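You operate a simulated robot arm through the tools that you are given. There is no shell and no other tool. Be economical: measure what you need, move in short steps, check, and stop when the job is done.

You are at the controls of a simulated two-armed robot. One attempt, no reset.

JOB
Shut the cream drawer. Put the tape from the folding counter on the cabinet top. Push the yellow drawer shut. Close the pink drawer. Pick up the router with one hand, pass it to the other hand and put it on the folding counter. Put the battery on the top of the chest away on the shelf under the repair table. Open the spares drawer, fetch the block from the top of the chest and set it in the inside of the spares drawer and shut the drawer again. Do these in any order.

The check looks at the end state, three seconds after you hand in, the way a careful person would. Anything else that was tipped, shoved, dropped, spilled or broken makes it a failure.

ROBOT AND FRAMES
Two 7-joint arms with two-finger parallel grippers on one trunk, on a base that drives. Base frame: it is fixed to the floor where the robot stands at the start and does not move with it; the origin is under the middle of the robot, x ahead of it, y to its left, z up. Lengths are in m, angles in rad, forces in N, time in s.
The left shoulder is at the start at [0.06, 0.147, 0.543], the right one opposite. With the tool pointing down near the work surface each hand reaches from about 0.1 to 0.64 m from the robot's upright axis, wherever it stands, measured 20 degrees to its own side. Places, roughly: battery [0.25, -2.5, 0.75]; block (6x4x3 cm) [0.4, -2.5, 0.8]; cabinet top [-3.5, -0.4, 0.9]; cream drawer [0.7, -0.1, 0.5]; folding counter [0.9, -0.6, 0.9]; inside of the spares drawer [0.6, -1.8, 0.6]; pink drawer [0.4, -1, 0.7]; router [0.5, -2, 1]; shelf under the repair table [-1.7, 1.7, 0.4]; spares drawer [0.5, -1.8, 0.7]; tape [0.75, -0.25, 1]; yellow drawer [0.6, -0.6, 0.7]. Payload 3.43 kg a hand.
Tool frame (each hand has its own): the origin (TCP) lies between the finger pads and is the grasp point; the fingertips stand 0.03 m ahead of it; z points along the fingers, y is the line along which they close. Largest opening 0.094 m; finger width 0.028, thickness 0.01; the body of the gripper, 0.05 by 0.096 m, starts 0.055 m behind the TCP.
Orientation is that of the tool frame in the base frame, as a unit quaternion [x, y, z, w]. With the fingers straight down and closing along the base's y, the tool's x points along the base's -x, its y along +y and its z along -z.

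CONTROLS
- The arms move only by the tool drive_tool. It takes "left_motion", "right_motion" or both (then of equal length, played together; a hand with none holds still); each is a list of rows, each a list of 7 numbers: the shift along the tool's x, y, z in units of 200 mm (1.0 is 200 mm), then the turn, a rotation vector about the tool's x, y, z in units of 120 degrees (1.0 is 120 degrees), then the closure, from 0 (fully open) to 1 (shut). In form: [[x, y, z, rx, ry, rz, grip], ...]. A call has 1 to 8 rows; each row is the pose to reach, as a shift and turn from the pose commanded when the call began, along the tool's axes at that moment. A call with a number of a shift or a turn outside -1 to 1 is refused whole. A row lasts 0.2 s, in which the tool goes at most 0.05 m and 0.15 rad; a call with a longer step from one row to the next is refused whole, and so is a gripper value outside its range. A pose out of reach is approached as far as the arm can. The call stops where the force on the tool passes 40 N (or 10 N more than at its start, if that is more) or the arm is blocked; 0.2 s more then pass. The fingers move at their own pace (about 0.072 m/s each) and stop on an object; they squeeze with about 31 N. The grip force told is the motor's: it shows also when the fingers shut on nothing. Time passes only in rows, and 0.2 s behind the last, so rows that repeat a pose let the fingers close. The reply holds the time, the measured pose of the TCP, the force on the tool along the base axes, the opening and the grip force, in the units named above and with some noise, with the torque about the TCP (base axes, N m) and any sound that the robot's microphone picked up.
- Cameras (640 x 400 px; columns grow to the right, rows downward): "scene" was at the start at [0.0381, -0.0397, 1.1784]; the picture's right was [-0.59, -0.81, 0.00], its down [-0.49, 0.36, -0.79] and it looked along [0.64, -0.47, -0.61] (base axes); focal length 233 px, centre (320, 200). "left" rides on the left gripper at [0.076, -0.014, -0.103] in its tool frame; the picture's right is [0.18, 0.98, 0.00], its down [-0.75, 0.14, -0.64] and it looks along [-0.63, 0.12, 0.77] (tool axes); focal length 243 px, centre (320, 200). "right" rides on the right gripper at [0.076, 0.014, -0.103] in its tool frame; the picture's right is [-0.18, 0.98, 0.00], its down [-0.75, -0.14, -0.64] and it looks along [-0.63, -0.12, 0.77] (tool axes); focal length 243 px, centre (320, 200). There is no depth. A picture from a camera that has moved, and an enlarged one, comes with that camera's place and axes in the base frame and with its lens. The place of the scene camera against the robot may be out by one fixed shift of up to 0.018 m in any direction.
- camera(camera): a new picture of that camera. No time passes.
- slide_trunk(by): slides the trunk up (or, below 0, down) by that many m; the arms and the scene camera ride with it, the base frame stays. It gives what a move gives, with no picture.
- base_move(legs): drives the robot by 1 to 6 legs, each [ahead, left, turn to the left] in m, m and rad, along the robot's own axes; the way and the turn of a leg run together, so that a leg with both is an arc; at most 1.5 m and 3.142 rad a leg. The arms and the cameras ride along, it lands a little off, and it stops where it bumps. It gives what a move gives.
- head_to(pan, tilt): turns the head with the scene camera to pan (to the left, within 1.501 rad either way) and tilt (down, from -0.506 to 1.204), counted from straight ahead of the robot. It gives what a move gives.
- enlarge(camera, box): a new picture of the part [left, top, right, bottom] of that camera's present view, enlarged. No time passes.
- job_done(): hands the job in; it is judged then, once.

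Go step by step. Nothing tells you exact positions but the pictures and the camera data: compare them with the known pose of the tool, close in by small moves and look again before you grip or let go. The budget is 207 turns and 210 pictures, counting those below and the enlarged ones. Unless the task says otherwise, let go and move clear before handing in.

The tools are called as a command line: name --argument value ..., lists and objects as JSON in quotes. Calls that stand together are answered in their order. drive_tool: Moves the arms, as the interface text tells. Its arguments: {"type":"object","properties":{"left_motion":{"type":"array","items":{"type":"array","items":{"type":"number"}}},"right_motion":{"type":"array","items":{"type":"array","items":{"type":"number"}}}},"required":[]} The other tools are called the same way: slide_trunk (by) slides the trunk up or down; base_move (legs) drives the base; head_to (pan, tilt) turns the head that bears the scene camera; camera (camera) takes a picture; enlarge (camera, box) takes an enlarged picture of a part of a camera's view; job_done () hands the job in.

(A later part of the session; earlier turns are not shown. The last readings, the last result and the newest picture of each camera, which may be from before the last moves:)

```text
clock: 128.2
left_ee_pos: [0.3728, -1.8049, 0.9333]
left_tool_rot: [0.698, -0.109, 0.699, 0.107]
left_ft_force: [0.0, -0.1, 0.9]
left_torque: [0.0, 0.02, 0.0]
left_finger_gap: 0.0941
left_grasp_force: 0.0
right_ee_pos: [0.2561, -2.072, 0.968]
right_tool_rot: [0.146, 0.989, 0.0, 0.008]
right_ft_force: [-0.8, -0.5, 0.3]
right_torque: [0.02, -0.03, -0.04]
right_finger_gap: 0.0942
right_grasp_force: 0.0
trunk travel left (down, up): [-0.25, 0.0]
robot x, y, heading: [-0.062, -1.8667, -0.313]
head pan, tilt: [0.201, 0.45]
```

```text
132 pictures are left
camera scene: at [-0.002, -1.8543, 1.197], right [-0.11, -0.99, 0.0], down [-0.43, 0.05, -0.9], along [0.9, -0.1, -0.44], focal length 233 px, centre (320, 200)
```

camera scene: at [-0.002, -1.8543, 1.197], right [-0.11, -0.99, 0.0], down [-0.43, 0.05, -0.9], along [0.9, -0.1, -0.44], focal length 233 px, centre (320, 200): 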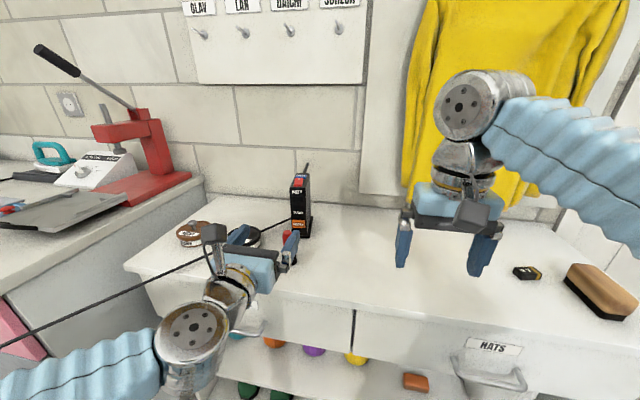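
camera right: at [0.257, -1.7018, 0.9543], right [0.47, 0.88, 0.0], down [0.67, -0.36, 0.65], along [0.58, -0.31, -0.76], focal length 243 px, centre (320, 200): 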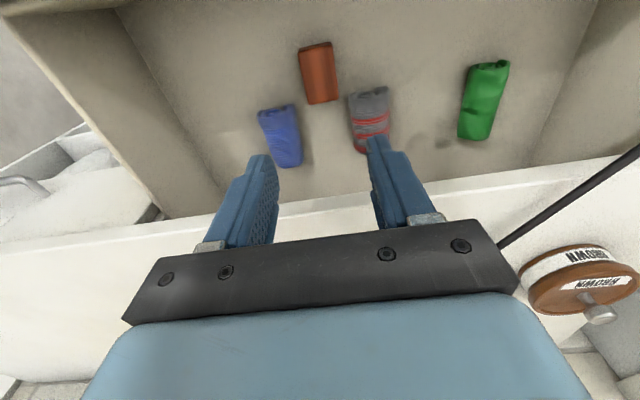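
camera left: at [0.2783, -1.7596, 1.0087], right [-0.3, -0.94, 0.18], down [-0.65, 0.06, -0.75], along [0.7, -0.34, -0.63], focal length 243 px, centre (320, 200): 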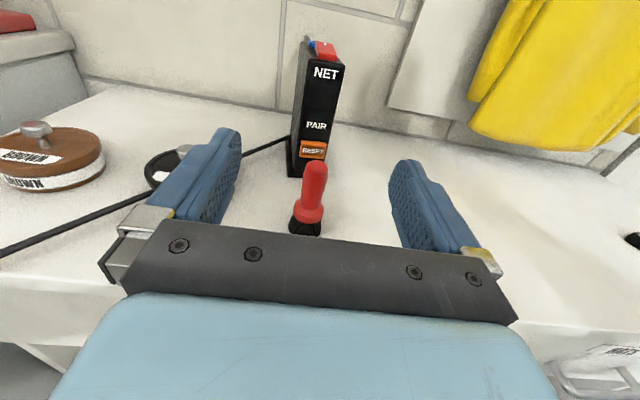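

enlarge --camera "left" --box '[240, 20, 400, 240]'

enlarge --camera "scene" --box '[220, 130, 380, 280]'

camera --camera "right"

```text
1.82 times, centred on (320, 130) of left
camera zoom: at [0.2783, -1.7596, 1.0087], right [-0.3, -0.94, 0.18], down [-0.65, 0.06, -0.75], along [0.7, -0.34, -0.63], focal length 441 px, centre (320, 327)
```

zoom: 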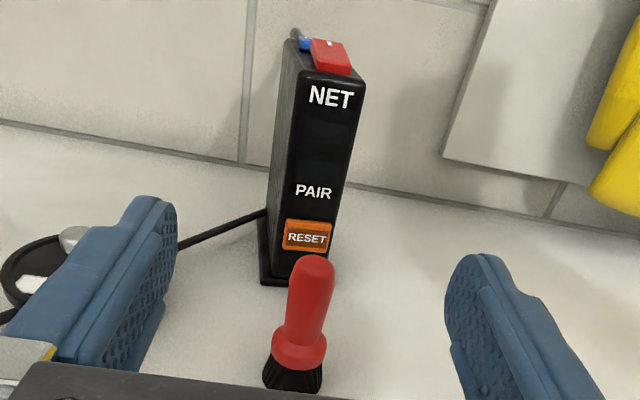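

```text
2.67 times, centred on (300, 205) of scene
camera zoom: at [-0.002, -1.8543, 1.197], right [-0.11, -0.99, 0.0], down [-0.43, 0.05, -0.9], along [0.9, -0.1, -0.44], focal length 622 px, centre (373, 187)
```

zoom: 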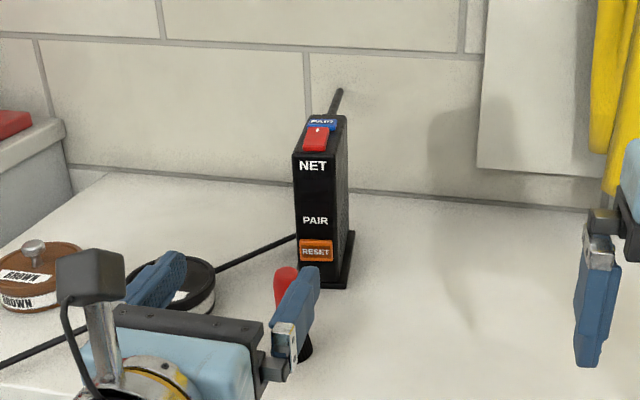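

```text
129 pictures are left
camera right: at [0.1866, -2.0362, 1.0683], right [0.46, 0.89, 0.0], down [0.67, -0.35, 0.65], along [0.58, -0.3, -0.76], focal length 243 px, centre (320, 200)
```

right: 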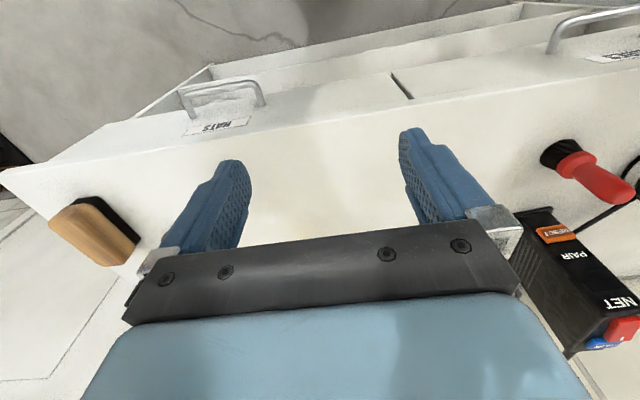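

Router details are clear: red and blue buttons on top, antenna at the back. I'll pitch the left hand 30° downward so the wrist clears the brush, then approach.

drive_tool --left_motion '[[0, 0.01, 0, 0, -0.065, 0, 0], [0, 0.02, 0, 0, -0.13, 0, 0], [0, 0.03, 0, 0, -0.19, 0, 0], [0, 0.03, 0, 0, -0.25, 0, 0]]'

drive_tool --left_motion '[[0.1, 0, 0.17, 0, 0, 0, 0], [0.2, 0, 0.34, 0, 0, 0, 0], [0.3, 0, 0.51, 0, 0, 0, 0], [0.38, 0, 0.65, 0, 0, 0, 0]]'

camera --camera "left"

enlarge --camera "scene" --box '[180, 100, 420, 280]'

```text
clock: 129.2
left_ee_pos: [0.3703, -1.8109, 0.9321]
left_tool_rot: [0.856, -0.133, 0.494, 0.076]
left_ft_force: [0.1, 0.0, -0.2]
left_torque: [0.0, 0.0, -0.02]
left_finger_gap: 0.0941
left_grasp_force: 0.1
right_ee_pos: [0.2565, -2.0705, 0.9674]
right_tool_rot: [0.146, 0.989, -0.001, 0.007]
right_ft_force: [0.6, 0.8, 0.1]
right_torque: [-0.01, -0.01, 0.04]
right_finger_gap: 0.0943
right_grasp_force: 0.0
trunk travel left (down, up): [-0.25, 0.0]
robot x, y, heading: [-0.0624, -1.8635, -0.31]
head pan, tilt: [0.201, 0.45]
```

```text
clock: 130.2
left_ee_pos: [0.5139, -1.8551, 0.9332]
left_tool_rot: [0.855, -0.133, 0.495, 0.076]
left_ft_force: [-0.1, 0.4, -0.5]
left_torque: [-0.01, -0.01, 0.02]
left_finger_gap: 0.0941
left_grasp_force: 0.1
right_ee_pos: [0.2563, -2.0714, 0.9678]
right_tool_rot: [0.146, 0.989, -0.001, 0.008]
right_ft_force: [-0.3, 0.1, 0.1]
right_torque: [-0.02, -0.01, 0.02]
right_finger_gap: 0.0939
right_grasp_force: 0.1
trunk travel left (down, up): [-0.25, 0.0]
robot x, y, heading: [-0.0631, -1.868, -0.311]
head pan, tilt: [0.201, 0.45]
```

```text
128 pictures are left
camera left: at [0.4695, -1.8256, 1.0496], right [-0.21, -0.97, 0.16], down [-0.93, 0.15, -0.33], along [0.3, -0.22, -0.93], focal length 243 px, centre (320, 200)
```

left: 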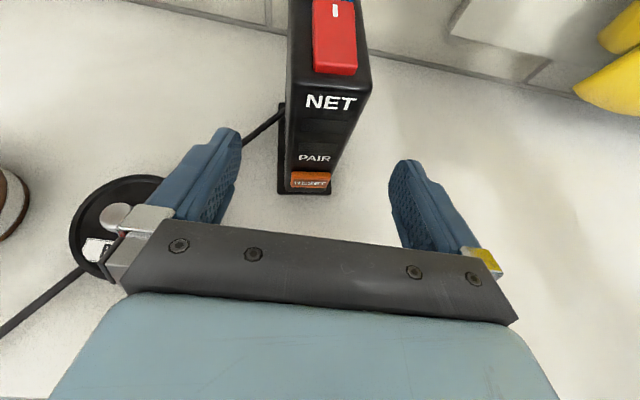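

```text
2.22 times, centred on (300, 190) of scene
camera zoom: at [-0.0019, -1.8543, 1.197], right [-0.11, -0.99, 0.0], down [-0.43, 0.05, -0.9], along [0.9, -0.1, -0.44], focal length 519 px, centre (364, 222)
```

zoom: 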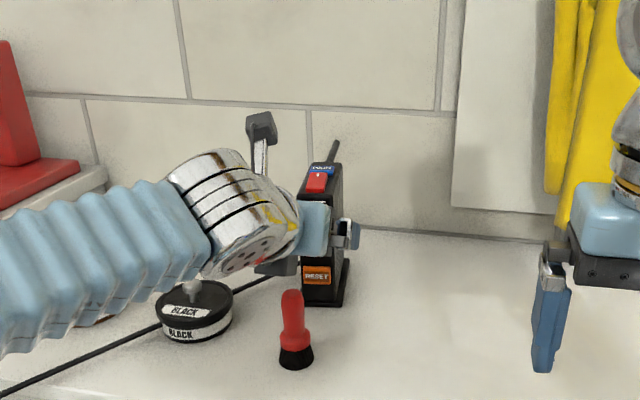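

Aligned. Advance the last 8 cm so the fingers straddle the router's upper front.

drive_tool --left_motion '[[0.07, 0.02, 0.12, 0, 0, 0, 0], [0.14, 0.03, 0.24, 0, 0, 0, 0], [0.2, 0.03, 0.36, 0, 0, 0, 0]]'

camera --camera "left"

enlarge --camera "scene" --box '[180, 100, 420, 280]'

```text
clock: 131.0
left_ee_pos: [0.5911, -1.8859, 0.9315]
left_tool_rot: [0.855, -0.133, 0.495, 0.075]
left_ft_force: [-0.1, -0.3, 0.0]
left_torque: [-0.02, -0.01, -0.02]
left_finger_gap: 0.0937
left_grasp_force: 0.1
right_ee_pos: [0.2573, -2.0724, 0.9672]
right_tool_rot: [0.146, 0.989, -0.001, 0.007]
right_ft_force: [0.0, -0.5, -0.1]
right_torque: [-0.02, 0.01, -0.01]
right_finger_gap: 0.0939
right_grasp_force: 0.0
trunk travel left (down, up): [-0.25, 0.0]
robot x, y, heading: [-0.0645, -1.8654, -0.31]
head pan, tilt: [0.201, 0.45]
```

```text
126 pictures are left
camera left: at [0.5465, -1.8557, 1.0489], right [-0.21, -0.97, 0.16], down [-0.93, 0.15, -0.33], along [0.3, -0.22, -0.93], focal length 243 px, centre (320, 200)
```

left: 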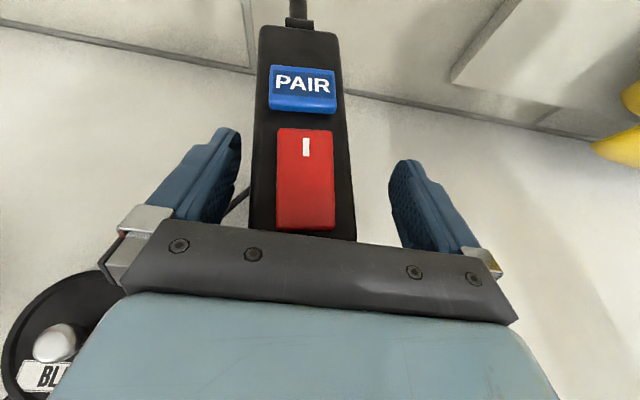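

```text
2.22 times, centred on (300, 190) of scene
camera zoom: at [-0.0019, -1.8543, 1.197], right [-0.11, -0.99, 0.0], down [-0.43, 0.05, -0.9], along [0.89, -0.1, -0.44], focal length 519 px, centre (364, 222)
```

zoom: 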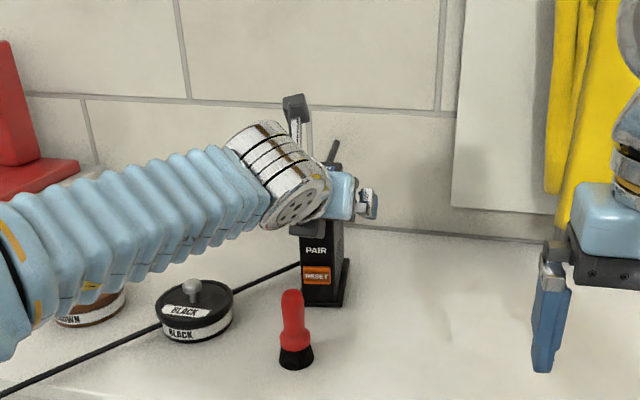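

Fingers straddle the router, palm clear of the red switch. Shift 6 mm left and close.

drive_tool --left_motion '[[0, -0.03, 0, 0, 0, 0, 0], [0, -0.03, 0, 0, 0, 0, 0.3], [0, -0.03, 0, 0, 0, 0, 0.6], [0, -0.03, 0, 0, 0, 0, 1], [0, -0.03, 0, 0, 0, 0, 1], [0, -0.03, 0, 0, 0, 0, 1]]'

camera --camera "left"

```text
clock: 132.4
left_ee_pos: [0.5933, -1.88, 0.9321]
left_tool_rot: [0.855, -0.132, 0.496, 0.075]
left_ft_force: [-1.6, -0.3, 0.6]
left_torque: [-0.01, 0.05, -0.05]
left_finger_gap: 0.0484
left_grasp_force: 30.8
right_ee_pos: [0.2559, -2.0722, 0.9683]
right_tool_rot: [0.146, 0.989, -0.001, 0.008]
right_ft_force: [-0.1, -0.6, -0.8]
right_torque: [0.03, 0.01, 0.02]
right_finger_gap: 0.094
right_grasp_force: 0.1
trunk travel left (down, up): [-0.25, 0.0]
robot x, y, heading: [-0.0602, -1.8657, -0.311]
head pan, tilt: [0.201, 0.45]
```

```text
124 pictures are left
camera left: at [0.548, -1.8501, 1.0491], right [-0.21, -0.97, 0.16], down [-0.93, 0.15, -0.33], along [0.3, -0.22, -0.93], focal length 243 px, centre (320, 200)
```

left: 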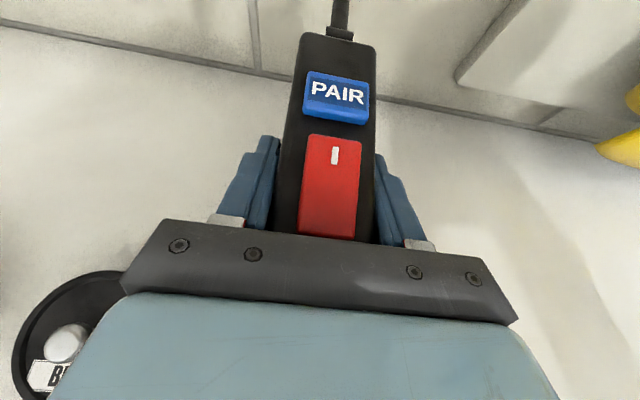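

Router held (4.8 cm). Lift straight up 14 cm.

drive_tool --left_motion '[[0.1, 0, -0.058, 0, 0, 0, 1], [0.25, 0, -0.145, 0, 0, 0, 1], [0.4, 0, -0.23, 0, 0, 0, 1], [0.52, 0, -0.3, 0, 0, 0, 1], [0.61, 0, -0.35, 0, 0, 0, 1]]'

camera --camera "scene"

```text
clock: 133.6
left_ee_pos: [0.5919, -1.8815, 1.0736]
left_tool_rot: [0.855, -0.133, 0.495, 0.075]
left_ft_force: [0.5, 0.2, -4.0]
left_torque: [0.02, 0.08, -0.01]
left_finger_gap: 0.0481
left_grasp_force: 30.5
right_ee_pos: [0.257, -2.0718, 0.9681]
right_tool_rot: [0.146, 0.989, -0.002, 0.008]
right_ft_force: [0.8, -0.8, 0.3]
right_torque: [0.01, -0.01, 0.0]
right_finger_gap: 0.0939
right_grasp_force: 0.1
trunk travel left (down, up): [-0.25, 0.0]
robot x, y, heading: [-0.061, -1.8643, -0.308]
head pan, tilt: [0.201, 0.45]
```

```text
123 pictures are left
camera scene: at [-0.0014, -1.8544, 1.197], right [-0.11, -0.99, 0.0], down [-0.43, 0.05, -0.9], along [0.89, -0.1, -0.44], focal length 233 px, centre (320, 200)
```

scene: 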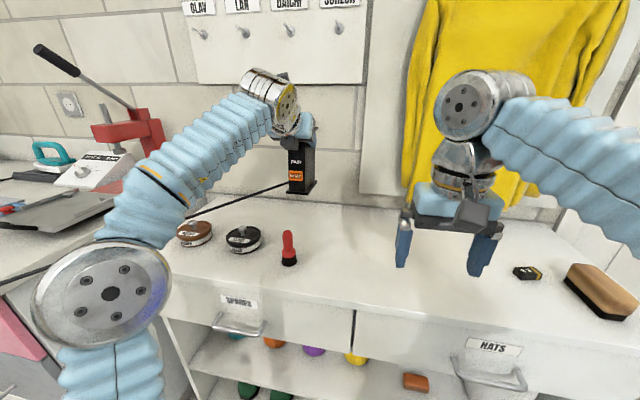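

Router is up and weighs about 4 N. Back away from the chest and move the right hand aside.

base_move --legs '[[-0.35, 0, 0]]'

drive_tool --right_motion '[[0, -0.2, 0, 0, 0, 0, 0], [0, -0.4, 0, 0, 0, 0, 0], [0, -0.6, -0.1, 0, 0, 0, 0], [0, -0.8, -0.2, 0, 0, 0, 0]]'

drive_tool --left_motion '[[-0.16, 0.08, -0.05, 0, 0, 0, 1], [-0.32, 0.16, -0.1, 0, 0, 0, 1], [-0.5, 0.25, -0.15, 0, 0, 0, 1], [-0.66, 0.33, -0.2, 0, 0, 0, 1], [-0.82, 0.42, -0.25, 0, 0, 0, 1], [-0.98, 0.5, -0.3, 0, 0, 0, 1]]'

head_to --pan 0.0 --tilt 0.55

camera --camera "scene"

```text
clock: 135.9
left_ee_pos: [0.2538, -1.7729, 1.0728]
left_tool_rot: [0.856, -0.133, 0.494, 0.076]
left_ft_force: [-0.6, -0.3, -4.3]
left_torque: [0.0, 0.06, 0.01]
left_finger_gap: 0.0483
left_grasp_force: 31.0
right_ee_pos: [-0.0824, -1.9624, 0.9674]
right_tool_rot: [0.144, 0.989, -0.001, 0.008]
right_ft_force: [-0.3, -0.2, 0.3]
right_torque: [0.01, 0.02, 0.0]
right_finger_gap: 0.0942
right_grasp_force: 0.0
trunk travel left (down, up): [-0.25, 0.0]
robot x, y, heading: [-0.4012, -1.7579, -0.309]
head pan, tilt: [0.201, 0.45]
```

```text
clock: 136.9
left_ee_pos: [0.2538, -1.7729, 1.0727]
left_tool_rot: [0.856, -0.132, 0.494, 0.075]
left_ft_force: [0.8, 0.2, -4.4]
left_torque: [-0.01, 0.07, 0.04]
left_finger_gap: 0.0482
left_grasp_force: 31.7
right_ee_pos: [-0.118, -2.0865, 0.9873]
right_tool_rot: [0.145, 0.989, -0.001, 0.008]
right_ft_force: [0.4, 0.2, 0.8]
right_torque: [0.03, 0.0, -0.03]
right_finger_gap: 0.0939
right_grasp_force: 0.0
right hand out of reach, approached as far as the arm can: row 4
trunk travel left (down, up): [-0.25, 0.0]
robot x, y, heading: [-0.4014, -1.7565, -0.309]
head pan, tilt: [0.201, 0.45]
```

```text
clock: 138.3
left_ee_pos: [0.0803, -1.8213, 0.933]
left_tool_rot: [0.857, -0.132, 0.493, 0.075]
left_ft_force: [0.5, 0.1, -3.0]
left_torque: [0.02, 0.05, -0.01]
left_finger_gap: 0.0481
left_grasp_force: 30.9
right_ee_pos: [-0.1188, -2.0853, 0.9878]
right_tool_rot: [0.146, 0.989, -0.001, 0.008]
right_ft_force: [-0.8, -0.4, 0.6]
right_torque: [-0.01, 0.03, -0.05]
right_finger_gap: 0.0941
right_grasp_force: 0.0
trunk travel left (down, up): [-0.25, 0.0]
robot x, y, heading: [-0.4014, -1.7561, -0.305]
head pan, tilt: [0.201, 0.45]
```

```text
clock: 139.1
left_ee_pos: [0.0816, -1.8221, 0.9351]
left_tool_rot: [0.856, -0.132, 0.494, 0.075]
left_ft_force: [-0.1, -0.2, -3.0]
left_torque: [0.01, 0.09, 0.01]
left_finger_gap: 0.0482
left_grasp_force: 31.0
right_ee_pos: [-0.118, -2.0843, 0.9884]
right_tool_rot: [0.145, 0.989, -0.001, 0.008]
right_ft_force: [-0.1, 0.0, 0.1]
right_torque: [-0.01, -0.05, -0.06]
right_finger_gap: 0.094
right_grasp_force: 0.0
trunk travel left (down, up): [-0.25, 0.0]
robot x, y, heading: [-0.3987, -1.7575, -0.312]
head pan, tilt: [0.0, 0.55]
```

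```text
122 pictures are left
camera scene: at [-0.3458, -1.7635, 1.188], right [-0.3, -0.95, 0.0], down [-0.5, 0.16, -0.85], along [0.81, -0.26, -0.52], focal length 233 px, centre (320, 200)
```

scene: 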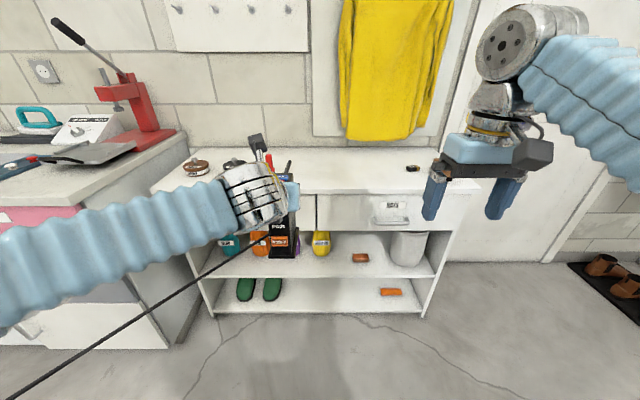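

The antenna points backward, so a top grasp with the right hand is clear. Lower the left/router a bit and closer, then bring the right hand above it.

drive_tool --left_motion '[[-0.14, 0, 0.01, 0, 0, 0, 1], [-0.28, 0, 0.02, 0, 0, 0, 1], [-0.42, 0, 0.03, 0, 0, 0, 1], [-0.558, 0, 0.033, 0, 0, 0, 1]]'

camera --camera "left"

camera --camera "right"

```text
clock: 140.1
left_ee_pos: [0.035, -1.8067, 0.8315]
left_tool_rot: [0.856, -0.133, 0.494, 0.076]
left_ft_force: [-0.6, -0.7, -3.5]
left_torque: [0.02, 0.08, -0.01]
left_finger_gap: 0.048
left_grasp_force: 31.2
right_ee_pos: [-0.1193, -2.0845, 0.9863]
right_tool_rot: [0.145, 0.989, -0.002, 0.008]
right_ft_force: [0.1, 0.1, -0.1]
right_torque: [0.0, 0.01, 0.01]
right_finger_gap: 0.0942
right_grasp_force: 0.0
trunk travel left (down, up): [-0.25, 0.0]
robot x, y, heading: [-0.4022, -1.7562, -0.313]
head pan, tilt: [0.0, 0.55]
```

```text
121 pictures are left
camera left: at [-0.0093, -1.778, 0.9496], right [-0.21, -0.97, 0.16], down [-0.93, 0.15, -0.33], along [0.3, -0.22, -0.93], focal length 243 px, centre (320, 200)
```

left: 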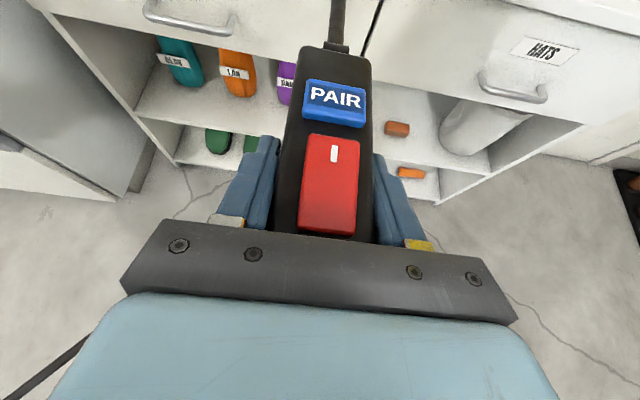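

```text
120 pictures are left
camera right: at [-0.1883, -2.0492, 1.0878], right [0.46, 0.89, 0.0], down [0.67, -0.35, 0.65], along [0.58, -0.3, -0.76], focal length 243 px, centre (320, 200)
```

right: 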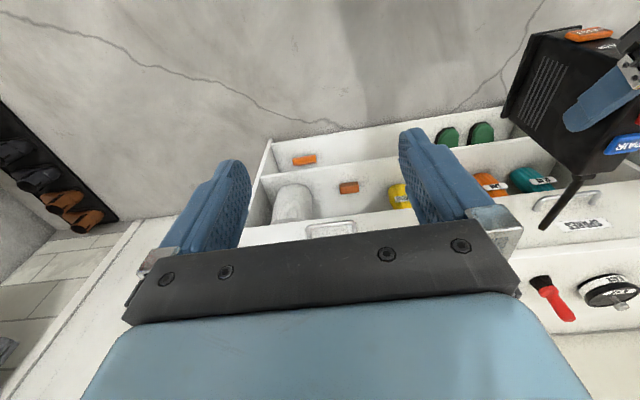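

The two wrist cameras would collide in this configuration, so I'll yaw the right hand 180° (its camera then sits on the far side). Start turning and watch reach.

drive_tool --right_motion '[[0, 0, 0, 0, 0, 0.07, 0], [0, 0, 0, 0, 0, 0.14, 0], [0, 0, 0, 0, 0, 0.21, 0], [0, 0, 0, 0, 0, 0.28, 0], [0, 0, 0, 0, 0, 0.35, 0], [0, 0, 0, 0, 0, 0.42, 0], [0, 0, 0, 0, 0, 0.49, 0], [0, 0, 0, 0, 0, 0.56, 0]]'

drive_tool --right_motion '[[0, 0, 0, 0, 0, 0.07, 0], [0, 0, 0, 0, 0, 0.14, 0], [0, 0, 0, 0, 0, 0.21, 0], [0, 0, 0, 0, 0, 0.28, 0], [0, 0, 0, 0, 0, 0.35, 0], [0, 0, 0, 0, 0, 0.42, 0], [0, 0, 0, 0, 0, 0.49, 0], [0, 0, 0, 0, 0, 0.56, 0]]'

```text
clock: 141.8
left_ee_pos: [0.0345, -1.8073, 0.8326]
left_tool_rot: [0.856, -0.133, 0.495, 0.076]
left_ft_force: [-0.5, 0.0, -4.1]
left_torque: [0.03, 0.09, -0.02]
left_finger_gap: 0.0482
left_grasp_force: 30.8
right_ee_pos: [-0.1182, -2.082, 0.9885]
right_tool_rot: [0.67, 0.742, 0.003, 0.007]
right_ft_force: [0.4, 0.3, -0.2]
right_torque: [-0.03, -0.02, 0.01]
right_finger_gap: 0.0944
right_grasp_force: 0.1
trunk travel left (down, up): [-0.25, 0.0]
robot x, y, heading: [-0.401, -1.7573, -0.31]
head pan, tilt: [0.0, 0.55]
```

```text
clock: 143.7
left_ee_pos: [0.0354, -1.8076, 0.8343]
left_tool_rot: [0.856, -0.132, 0.494, 0.076]
left_ft_force: [0.3, 0.3, -3.4]
left_torque: [0.07, 0.04, 0.02]
left_finger_gap: 0.0481
left_grasp_force: 30.9
right_ee_pos: [-0.1189, -2.0819, 0.988]
right_tool_rot: [0.969, 0.248, 0.008, 0.005]
right_ft_force: [0.0, 0.3, 0.2]
right_torque: [0.02, 0.02, -0.03]
right_finger_gap: 0.094
right_grasp_force: 0.0
trunk travel left (down, up): [-0.25, 0.0]
robot x, y, heading: [-0.4005, -1.7592, -0.308]
head pan, tilt: [0.0, 0.55]
```

drive_tool --right_motion '[[0, 0, 0, 0, 0, 0.065, 0], [0, 0, 0, 0, 0, 0.13, 0], [0, 0, 0, 0, 0, 0.195, 0], [0, 0, 0, 0, 0, 0.26, 0], [0, 0, 0, 0, 0, 0.325, 0], [0, 0, 0, 0, 0, 0.385, 0]]'

drive_tool --right_motion '[[0.1, -0.2, 0, 0, 0, 0, 0], [0.2, -0.4, 0, 0, 0, 0, 0], [0.3, -0.6, 0, 0, 0, 0, 0], [0.4, -0.8, 0, 0, 0, 0, 0]]'

camera --camera "right"

camera --camera "scene"

```text
clock: 145.1
left_ee_pos: [0.0359, -1.807, 0.8337]
left_tool_rot: [0.856, -0.133, 0.494, 0.076]
left_ft_force: [-0.2, -0.3, -3.2]
left_torque: [0.02, 0.04, 0.0]
left_finger_gap: 0.0483
left_grasp_force: 31.4
right_ee_pos: [-0.1181, -2.0815, 0.9879]
right_tool_rot: [0.989, -0.151, 0.009, 0.001]
right_ft_force: [0.1, -0.7, 0.2]
right_torque: [0.03, 0.0, -0.01]
right_finger_gap: 0.0939
right_grasp_force: 0.0
right hand out of reach, approached as far as the arm can: row 4, 5
trunk travel left (down, up): [-0.25, 0.0]
robot x, y, heading: [-0.399, -1.7552, -0.305]
head pan, tilt: [0.0, 0.55]
```

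```text
clock: 146.1
left_ee_pos: [0.0349, -1.8073, 0.8334]
left_tool_rot: [0.856, -0.132, 0.495, 0.074]
left_ft_force: [-0.2, 0.4, -3.9]
left_torque: [0.01, 0.02, -0.02]
left_finger_gap: 0.0481
left_grasp_force: 31.3
right_ee_pos: [-0.0102, -1.9637, 0.9571]
right_tool_rot: [0.989, -0.15, 0.01, 0.001]
right_ft_force: [0.0, 0.1, -0.8]
right_torque: [0.02, 0.02, -0.01]
right_finger_gap: 0.0941
right_grasp_force: 0.1
right hand out of reach, approached as far as the arm can: row 3, 4
trunk travel left (down, up): [-0.25, 0.0]
robot x, y, heading: [-0.4014, -1.7558, -0.311]
head pan, tilt: [0.0, 0.55]
```

```text
119 pictures are left
camera right: at [0.0567, -2.0011, 1.0604], right [-0.47, -0.88, 0.0], down [-0.69, 0.36, 0.63], along [-0.55, 0.3, -0.78], focal length 243 px, centre (320, 200)
```

right: 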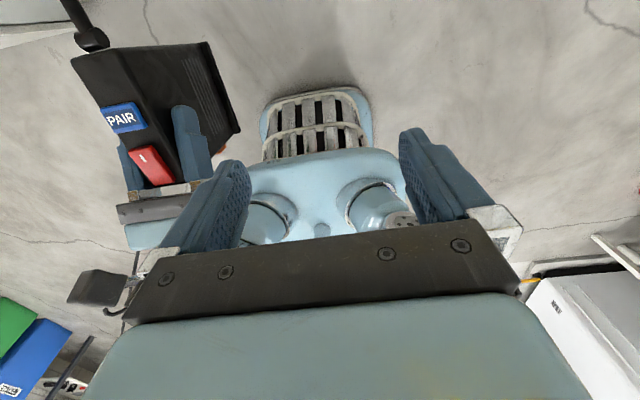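

```text
118 pictures are left
camera scene: at [-0.346, -1.7637, 1.188], right [-0.3, -0.95, 0.0], down [-0.5, 0.16, -0.85], along [0.81, -0.26, -0.52], focal length 233 px, centre (320, 200)
```

scene: 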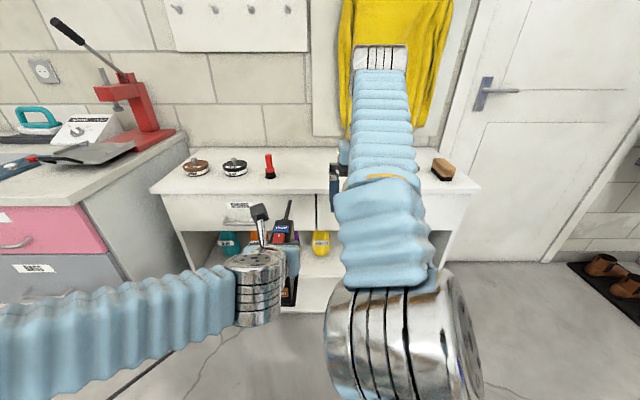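

Right hand now faces the other way; it's limited in height, so keep z≈0.93 and move laterally over the router.

drive_tool --right_motion '[[0.05, -0.1, 0.1, 0, 0, 0, 0], [0.08, -0.25, 0.12, 0, 0, 0, 0], [0.12, -0.4, 0.12, 0, 0, 0, 0], [0.16, -0.55, 0.12, 0, 0, 0, 0]]'

camera --camera "right"

camera --camera "scene"

```text
clock: 147.1
left_ee_pos: [0.034, -1.8071, 0.8326]
left_tool_rot: [0.856, -0.132, 0.495, 0.075]
left_ft_force: [-0.4, 0.8, -3.6]
left_torque: [0.02, 0.04, 0.02]
left_finger_gap: 0.0484
left_grasp_force: 31.0
right_ee_pos: [0.03, -1.8924, 0.9004]
right_tool_rot: [0.989, -0.15, 0.01, 0.001]
right_ft_force: [0.5, 0.6, 0.4]
right_torque: [0.03, -0.01, -0.01]
right_finger_gap: 0.094
right_grasp_force: 0.0
right hand out of reach, approached as far as the arm can: row 2, 3, 4
trunk travel left (down, up): [-0.25, 0.0]
robot x, y, heading: [-0.4015, -1.7553, -0.309]
head pan, tilt: [0.0, 0.55]
```

```text
117 pictures are left
camera right: at [0.0971, -1.9291, 1.0033], right [-0.47, -0.88, 0.0], down [-0.69, 0.36, 0.63], along [-0.55, 0.3, -0.78], focal length 243 px, centre (320, 200)
```

right: 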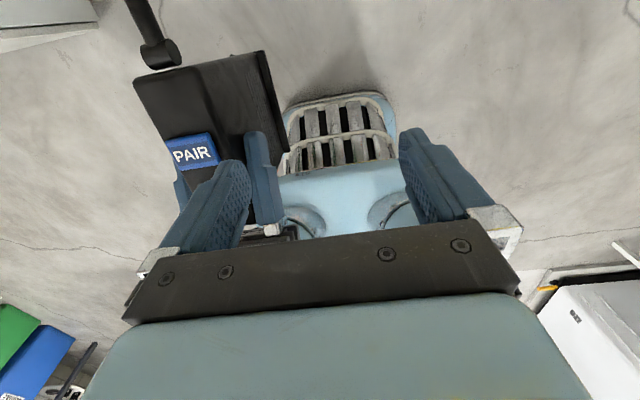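

```text
116 pictures are left
camera scene: at [-0.3457, -1.7634, 1.188], right [-0.3, -0.95, 0.0], down [-0.5, 0.16, -0.85], along [0.81, -0.26, -0.52], focal length 233 px, centre (320, 200)
```

scene: 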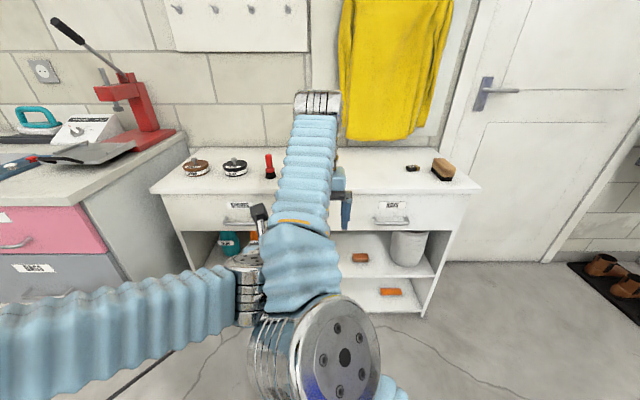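

The right arm can't stay that high here. I'll back the right hand off sideways and lower the router by 11 cm instead.

drive_tool --right_motion '[[0, 0.15, -0.1, 0, 0, 0, 0], [0, 0.3, -0.15, 0, 0, 0, 0], [0, 0.5, -0.2, 0, 0, 0, 0]]'

drive_tool --left_motion '[[-0.12, 0, 0.07, 0, 0, 0, 1], [-0.24, 0, 0.14, 0, 0, 0, 1], [-0.36, 0, 0.21, 0, 0, 0, 1], [-0.48, 0, 0.28, 0, 0, 0, 1]]'

```text
clock: 147.8
left_ee_pos: [0.0357, -1.8077, 0.8321]
left_tool_rot: [0.856, -0.133, 0.494, 0.076]
left_ft_force: [0.9, 0.0, -4.0]
left_torque: [0.02, 0.04, -0.03]
left_finger_gap: 0.0482
left_grasp_force: 31.1
right_ee_pos: [0.0006, -1.9868, 0.9383]
right_tool_rot: [0.989, -0.15, 0.007, 0.002]
right_ft_force: [0.1, 0.9, 0.4]
right_torque: [-0.04, 0.05, 0.01]
right_finger_gap: 0.0941
right_grasp_force: 0.0
trunk travel left (down, up): [-0.25, 0.0]
robot x, y, heading: [-0.3988, -1.7585, -0.309]
head pan, tilt: [0.0, 0.55]
```

```text
clock: 148.8
left_ee_pos: [0.0361, -1.8081, 0.7228]
left_tool_rot: [0.856, -0.132, 0.495, 0.077]
left_ft_force: [-0.5, -0.3, -3.4]
left_torque: [0.03, 0.06, 0.0]
left_finger_gap: 0.0484
left_grasp_force: 30.9
right_ee_pos: [0.0008, -1.9868, 0.9384]
right_tool_rot: [0.989, -0.15, 0.007, 0.001]
right_ft_force: [-0.6, 0.5, -0.5]
right_torque: [0.0, 0.01, -0.01]
right_finger_gap: 0.094
right_grasp_force: 0.1
trunk travel left (down, up): [-0.25, 0.0]
robot x, y, heading: [-0.4039, -1.757, -0.31]
head pan, tilt: [0.0, 0.55]
```

drive_tool --right_motion '[[0.03, -0.1, 0.15, 0, 0, 0, 0], [0.06, -0.25, 0.3, 0, 0, 0, 0], [0.09, -0.4, 0.42, 0, 0, 0, 0], [0.11, -0.6, 0.5, 0, 0, 0, 0], [0.12, -0.8, 0.5, 0, 0, 0, 0], [0.12, -0.905, 0.5, 0, 0, 0, 0]]'

camera --camera "right"

camera --camera "left"

camera --camera "scene"

```text
clock: 150.2
left_ee_pos: [0.0381, -1.7936, 0.7083]
left_tool_rot: [0.863, -0.128, 0.485, 0.058]
left_ft_force: [-0.2, 0.8, -3.4]
left_torque: [0.01, 0.05, -0.01]
left_finger_gap: 0.0479
left_grasp_force: 30.6
right_ee_pos: [0.0593, -1.8548, 0.8489]
right_tool_rot: [0.987, -0.156, 0.022, -0.024]
right_ft_force: [0.4, 0.0, -0.3]
right_torque: [0.03, 0.02, -0.03]
right_finger_gap: 0.094
right_grasp_force: 0.0
right hand out of reach, approached as far as the arm can: row 5, 6
trunk travel left (down, up): [-0.25, 0.0]
robot x, y, heading: [-0.4047, -1.7557, -0.311]
head pan, tilt: [0.0, 0.55]
```

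```text
115 pictures are left
camera right: at [0.1226, -1.897, 0.9523], right [-0.48, -0.88, -0.06], down [-0.71, 0.34, 0.62], along [-0.53, 0.34, -0.78], focal length 243 px, centre (320, 200)
```

right: 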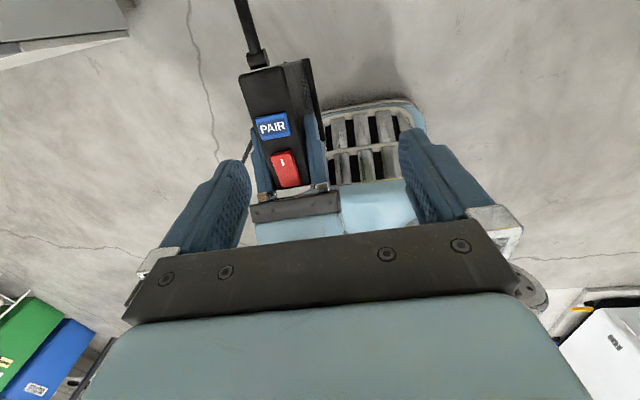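

```text
114 pictures are left
camera left: at [-0.0049, -1.7676, 0.827], right [-0.18, -0.97, 0.14], down [-0.94, 0.13, -0.31], along [0.28, -0.18, -0.94], focal length 243 px, centre (320, 200)
```

left: 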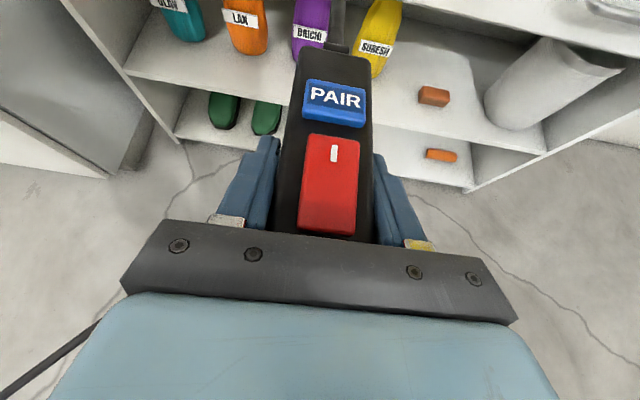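

```text
113 pictures are left
camera scene: at [-0.3457, -1.7635, 1.188], right [-0.3, -0.95, 0.0], down [-0.5, 0.16, -0.85], along [0.81, -0.26, -0.52], focal length 233 px, centre (320, 200)
```

scene: 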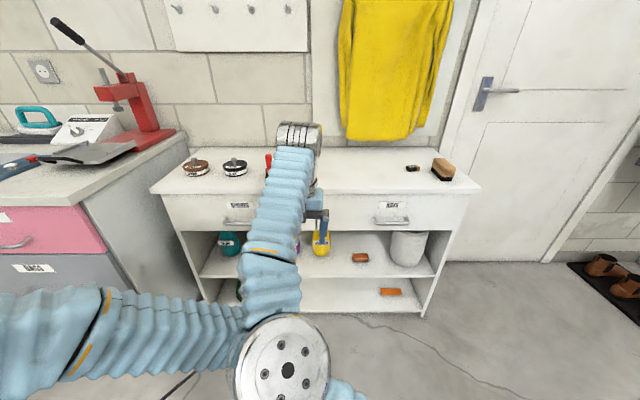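

The right arm is leaning on the left arm. Back the right off, and move the router to the right side of my centreline for the handover.

drive_tool --right_motion '[[0, 0.2, 0, 0, 0, 0, 0], [0, 0.4, 0, 0, 0, 0, 0], [-0.1, 0.6, 0, 0, 0, 0, 0], [-0.1, 0.8, 0, 0, 0, 0, 0], [-0.1, 1.0, 0, 0, 0, 0, 0]]'

camera --camera "scene"

```text
clock: 151.4
left_ee_pos: [0.0354, -1.8074, 0.7226]
left_tool_rot: [0.856, -0.132, 0.493, 0.076]
left_ft_force: [0.1, 0.6, -4.2]
left_torque: [0.0, 0.07, -0.03]
left_finger_gap: 0.0483
left_grasp_force: 31.3
right_ee_pos: [-0.0137, -2.0277, 0.8292]
right_tool_rot: [0.988, -0.151, 0.008, 0.001]
right_ft_force: [0.5, 0.2, -0.5]
right_torque: [-0.04, -0.05, 0.02]
right_finger_gap: 0.094
right_grasp_force: 0.0
trunk travel left (down, up): [-0.25, 0.0]
robot x, y, heading: [-0.396, -1.7602, -0.307]
head pan, tilt: [0.0, 0.55]
```

```text
112 pictures are left
camera scene: at [-0.3457, -1.7631, 1.188], right [-0.3, -0.95, 0.0], down [-0.5, 0.16, -0.85], along [0.81, -0.26, -0.52], focal length 233 px, centre (320, 200)
```

scene: 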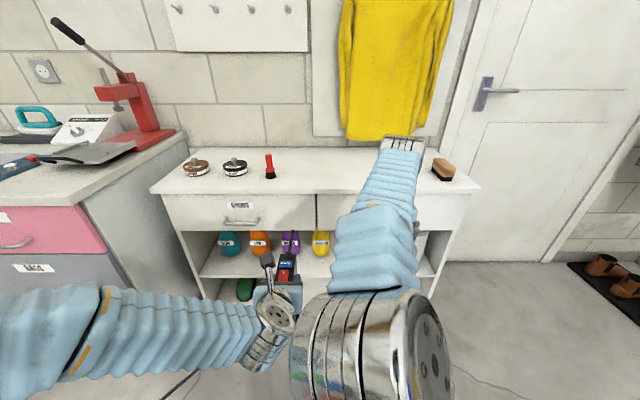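

The right elbow folds inward in this pose. A better handover: right hand grips the lower front horizontally (below the left gripper) with its camera up. From the present pose that's just a 90° pitch.

drive_tool --right_motion '[[0, 0.08, 0, 0, 0.07, 0, 0], [0, 0.16, 0, 0, 0.14, 0, 0], [0, 0.24, 0, 0, 0.21, 0, 0], [0, 0.3, 0, 0, 0.28, 0, 0], [0, 0.3, 0, 0, 0.35, 0, 0], [0, 0.3, 0, 0, 0.42, 0, 0], [0, 0.3, 0, 0, 0.49, 0, 0], [0, 0.3, 0, 0, 0.56, 0, 0]]'

camera --camera "scene"

```text
clock: 153.4
left_ee_pos: [0.0346, -1.807, 0.7219]
left_tool_rot: [0.856, -0.133, 0.494, 0.076]
left_ft_force: [0.2, -0.5, -4.1]
left_torque: [0.02, 0.05, -0.01]
left_finger_gap: 0.0483
left_grasp_force: 31.2
right_ee_pos: [-0.0426, -2.1278, 0.8112]
right_tool_rot: [0.822, -0.176, 0.532, 0.1]
right_ft_force: [-0.2, 0.1, 0.6]
right_torque: [-0.03, -0.02, 0.01]
right_finger_gap: 0.0942
right_grasp_force: 0.1
trunk travel left (down, up): [-0.25, 0.0]
robot x, y, heading: [-0.4007, -1.7569, -0.308]
head pan, tilt: [0.0, 0.55]
stopped in row 8 (right hand): the arm was blocked; the commanded pose is now the measured one
```

```text
111 pictures are left
camera scene: at [-0.3457, -1.7635, 1.188], right [-0.3, -0.95, 0.0], down [-0.5, 0.16, -0.85], along [0.81, -0.26, -0.52], focal length 233 px, centre (320, 200)
```

scene: 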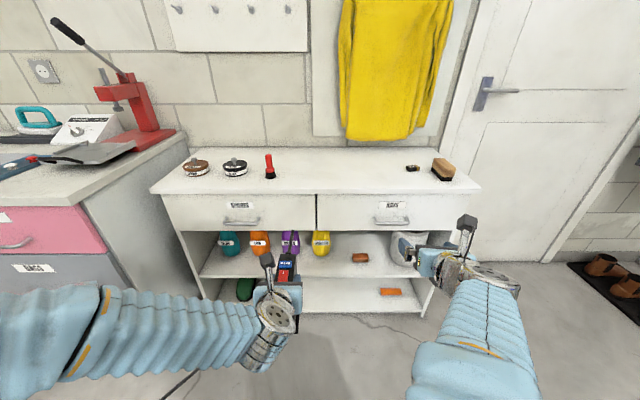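

Posture is now good; the hand still points 24° down. Move it forward and lower, and finish levelling.

drive_tool --right_motion '[[-0.06, 0, 0.16, 0, 0.0, 0, 0], [-0.12, 0, 0.33, 0, 0.0, 0, 0], [-0.18, 0, 0.5, 0, 0.03, 0, 0], [-0.25, 0, 0.66, 0, 0.06, 0, 0], [-0.25, 0, 0.66, 0, 0.11, 0, 0], [-0.25, 0, 0.66, 0, 0.16, 0, 0], [-0.25, 0, 0.66, 0, 0.2, 0, 0]]'

camera --camera "scene"

camera --camera "right"

```text
clock: 155.1
left_ee_pos: [0.0467, -1.7791, 0.6967]
left_tool_rot: [0.873, -0.11, 0.473, 0.043]
left_ft_force: [0.7, -0.3, -3.0]
left_torque: [-0.04, 0.06, 0.03]
left_finger_gap: 0.0481
left_grasp_force: 30.4
right_ee_pos: [0.032, -2.1909, 0.7568]
right_tool_rot: [0.679, -0.238, 0.691, 0.071]
right_ft_force: [-0.3, 0.0, -0.5]
right_torque: [0.03, -0.01, 0.03]
right_finger_gap: 0.0938
right_grasp_force: 0.0
right hand out of reach, approached as far as the arm can: row 6, 7
trunk travel left (down, up): [-0.25, 0.0]
robot x, y, heading: [-0.4007, -1.7578, -0.305]
head pan, tilt: [0.0, 0.55]
stopped in row 7 (right hand): the arm was blocked; the commanded pose is now the measured one
```

```text
110 pictures are left
camera scene: at [-0.3461, -1.7638, 1.188], right [-0.3, -0.95, 0.0], down [-0.5, 0.16, -0.85], along [0.81, -0.26, -0.52], focal length 233 px, centre (320, 200)
```

scene: 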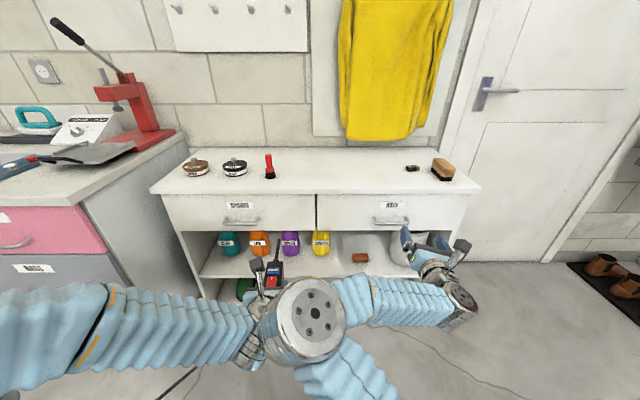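

```text
109 pictures are left
camera right: at [-0.0718, -2.1783, 0.8302], right [-0.4, -0.82, -0.41], down [-0.47, 0.57, -0.68], along [0.79, -0.08, -0.61], focal length 243 px, centre (320, 200)
```

right: 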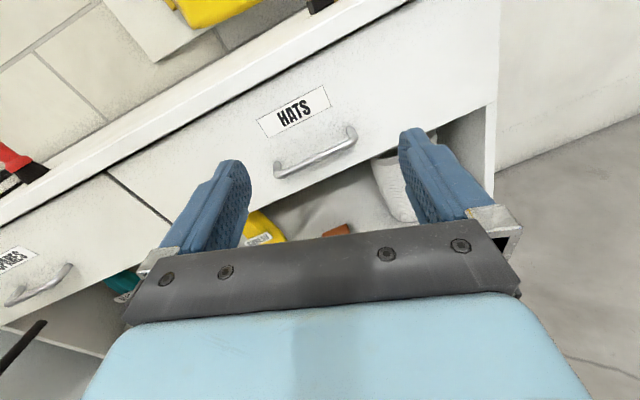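

The right elbow has flipped inward and leans on the left arm. I'll reverse these right-hand moves step by step.

drive_tool --right_motion '[[0, 0, -0.1, 0, -0.06, 0, 0], [0, 0, -0.25, 0, -0.12, 0, 0], [0.1, 0, -0.4, 0, -0.18, 0, 0], [0.2, 0, -0.55, 0, -0.2, 0, 0]]'

camera --camera "scene"

```text
clock: 156.1
left_ee_pos: [0.0468, -1.7787, 0.6993]
left_tool_rot: [0.873, -0.11, 0.473, 0.044]
left_ft_force: [1.0, -1.2, -4.0]
left_torque: [0.0, 0.05, 0.01]
left_finger_gap: 0.0482
left_grasp_force: 30.8
right_ee_pos: [-0.069, -2.1541, 0.7998]
right_tool_rot: [0.808, -0.248, 0.534, 0.019]
right_ft_force: [-0.1, -0.2, -0.9]
right_torque: [-0.01, -0.01, 0.0]
right_finger_gap: 0.0941
right_grasp_force: 0.1
trunk travel left (down, up): [-0.25, 0.0]
robot x, y, heading: [-0.402, -1.7596, -0.306]
head pan, tilt: [0.0, 0.55]
```

```text
108 pictures are left
camera scene: at [-0.3456, -1.7638, 1.1879], right [-0.3, -0.95, 0.0], down [-0.5, 0.16, -0.85], along [0.81, -0.26, -0.52], focal length 233 px, centre (320, 200)
```

scene: 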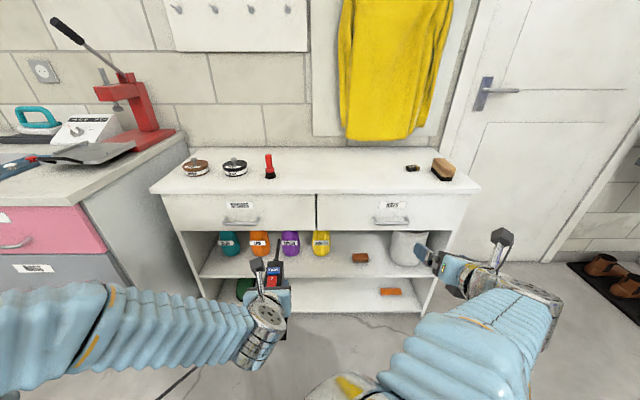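

drive_tool --right_motion '[[0.06, 0.03, 0, 0, -0.068, 0, 0], [0.12, 0.06, 0, 0, -0.136, 0, 0], [0.18, 0.09, 0, 0, -0.204, 0, 0], [0.24, 0.12, 0, 0, -0.272, 0, 0], [0.3, 0.15, 0, 0, -0.34, 0, 0], [0.36, 0.18, 0, 0, -0.408, 0, 0], [0.42, 0.2, 0, 0, -0.476, 0, 0], [0.48, 0.2, 0, 0, -0.54, 0, 0]]'

drive_tool --right_motion '[[0, 0, 0, 0, 0, -0.07, 0], [0, 0, 0, 0, 0, -0.14, 0], [0, 0, 0, 0, 0, -0.21, 0], [0, 0, 0, 0, 0, -0.28, 0], [0, 0, 0, 0, 0, -0.35, 0], [0, 0, 0, 0, 0, -0.42, 0], [0, 0, 0, 0, 0, -0.49, 0], [0, 0, 0, 0, 0, -0.56, 0]]'

camera --camera "scene"

```text
clock: 157.9
left_ee_pos: [0.0471, -1.7793, 0.6978]
left_tool_rot: [0.873, -0.111, 0.473, 0.044]
left_ft_force: [0.3, 0.1, -3.9]
left_torque: [-0.02, 0.11, -0.04]
left_finger_gap: 0.0483
left_grasp_force: 30.6
right_ee_pos: [-0.0586, -2.2242, 0.8753]
right_tool_rot: [0.968, -0.219, 0.019, -0.117]
right_ft_force: [-0.7, -0.2, -0.5]
right_torque: [0.01, 0.0, 0.01]
right_finger_gap: 0.0941
right_grasp_force: 0.1
trunk travel left (down, up): [-0.25, 0.0]
robot x, y, heading: [-0.4032, -1.7566, -0.309]
head pan, tilt: [0.0, 0.55]
```

```text
clock: 159.7
left_ee_pos: [0.0462, -1.7803, 0.697]
left_tool_rot: [0.873, -0.11, 0.474, 0.043]
left_ft_force: [-0.1, -0.4, -3.8]
left_torque: [0.02, 0.08, 0.01]
left_finger_gap: 0.0484
left_grasp_force: 31.0
right_ee_pos: [-0.0597, -2.2246, 0.873]
right_tool_rot: [0.927, 0.355, 0.08, -0.086]
right_ft_force: [0.5, -0.4, 0.6]
right_torque: [0.05, 0.03, 0.01]
right_finger_gap: 0.094
right_grasp_force: 0.1
trunk travel left (down, up): [-0.25, 0.0]
robot x, y, heading: [-0.4037, -1.7562, -0.304]
head pan, tilt: [0.0, 0.55]
```

```text
107 pictures are left
camera scene: at [-0.3458, -1.7637, 1.188], right [-0.3, -0.95, 0.0], down [-0.5, 0.16, -0.85], along [0.81, -0.26, -0.52], focal length 233 px, centre (320, 200)
```

scene: 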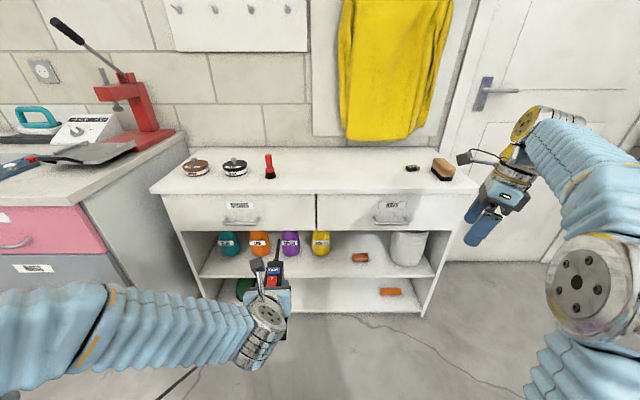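

Elbow is outward again. Now take the mirrored route the left hand used: yaw so the camera faces inward, pitch forward, then roll.

drive_tool --right_motion '[[0, 0, 0, 0, 0, -0.066, 0], [0, 0, 0, 0, 0, -0.132, 0], [0, 0, 0, 0, 0, -0.198, 0], [0, 0, 0, 0, 0, -0.26, 0]]'

drive_tool --right_motion '[[0, 0, 0, -0.07, 0, 0, 0], [0, 0, 0, -0.14, 0, 0, 0], [0, 0, 0, -0.21, 0, 0, 0], [0, 0, 0, -0.28, 0, 0, 0], [0, 0, 0, -0.35, 0, 0, 0], [0, 0, 0, -0.42, 0, 0, 0], [0, 0, 0, -0.49, 0, 0, 0], [0, 0, 0, -0.56, 0, 0, 0]]'

drive_tool --right_motion '[[0, 0, 0, -0.07, 0, 0, 0], [0, 0, 0, -0.14, 0, 0, 0], [0, 0, 0, -0.19, 0, 0, 0]]'

camera --camera "scene"

```text
clock: 160.7
left_ee_pos: [0.048, -1.779, 0.6981]
left_tool_rot: [0.873, -0.11, 0.474, 0.043]
left_ft_force: [0.2, 0.3, -3.7]
left_torque: [0.0, 0.06, 0.01]
left_finger_gap: 0.0483
left_grasp_force: 30.6
right_ee_pos: [-0.0573, -2.2249, 0.8734]
right_tool_rot: [0.798, 0.591, 0.101, -0.062]
right_ft_force: [0.0, -0.3, -0.1]
right_torque: [0.02, 0.01, -0.01]
right_finger_gap: 0.0937
right_grasp_force: 0.1
trunk travel left (down, up): [-0.25, 0.0]
robot x, y, heading: [-0.3983, -1.7602, -0.305]
head pan, tilt: [0.0, 0.55]
```

```text
clock: 162.5
left_ee_pos: [0.0471, -1.7793, 0.698]
left_tool_rot: [0.873, -0.11, 0.473, 0.043]
left_ft_force: [-1.1, -0.4, -4.3]
left_torque: [0.01, -0.01, -0.01]
left_finger_gap: 0.0484
left_grasp_force: 31.0
right_ee_pos: [-0.0571, -2.2254, 0.8744]
right_tool_rot: [0.699, 0.435, 0.411, 0.391]
right_ft_force: [0.3, 0.2, 0.2]
right_torque: [-0.01, 0.0, 0.0]
right_finger_gap: 0.094
right_grasp_force: 0.0
trunk travel left (down, up): [-0.25, 0.0]
robot x, y, heading: [-0.4009, -1.7567, -0.305]
head pan, tilt: [0.0, 0.55]
```

```text
clock: 163.3
left_ee_pos: [0.0471, -1.7796, 0.6981]
left_tool_rot: [0.873, -0.11, 0.473, 0.043]
left_ft_force: [0.9, 0.3, -3.8]
left_torque: [0.0, 0.07, -0.02]
left_finger_gap: 0.0479
left_grasp_force: 30.9
right_ee_pos: [-0.0577, -2.2258, 0.875]
right_tool_rot: [0.608, 0.346, 0.488, 0.522]
right_ft_force: [0.8, -0.4, -0.1]
right_torque: [0.01, 0.01, -0.03]
right_finger_gap: 0.094
right_grasp_force: 0.0
trunk travel left (down, up): [-0.25, 0.0]
robot x, y, heading: [-0.4018, -1.7576, -0.309]
head pan, tilt: [0.0, 0.55]
```

```text
106 pictures are left
camera scene: at [-0.3459, -1.7636, 1.188], right [-0.3, -0.95, 0.0], down [-0.5, 0.16, -0.85], along [0.81, -0.26, -0.52], focal length 233 px, centre (320, 200)
```

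scene: 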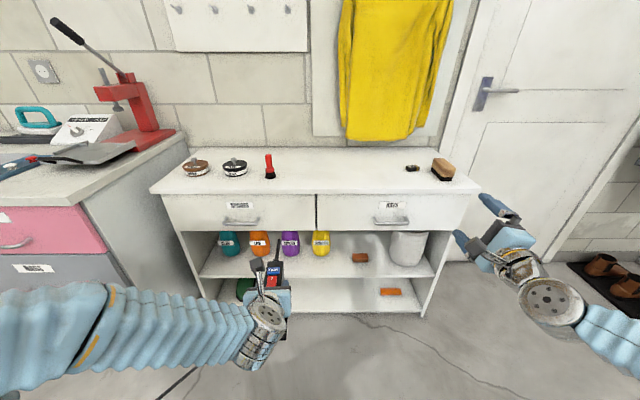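

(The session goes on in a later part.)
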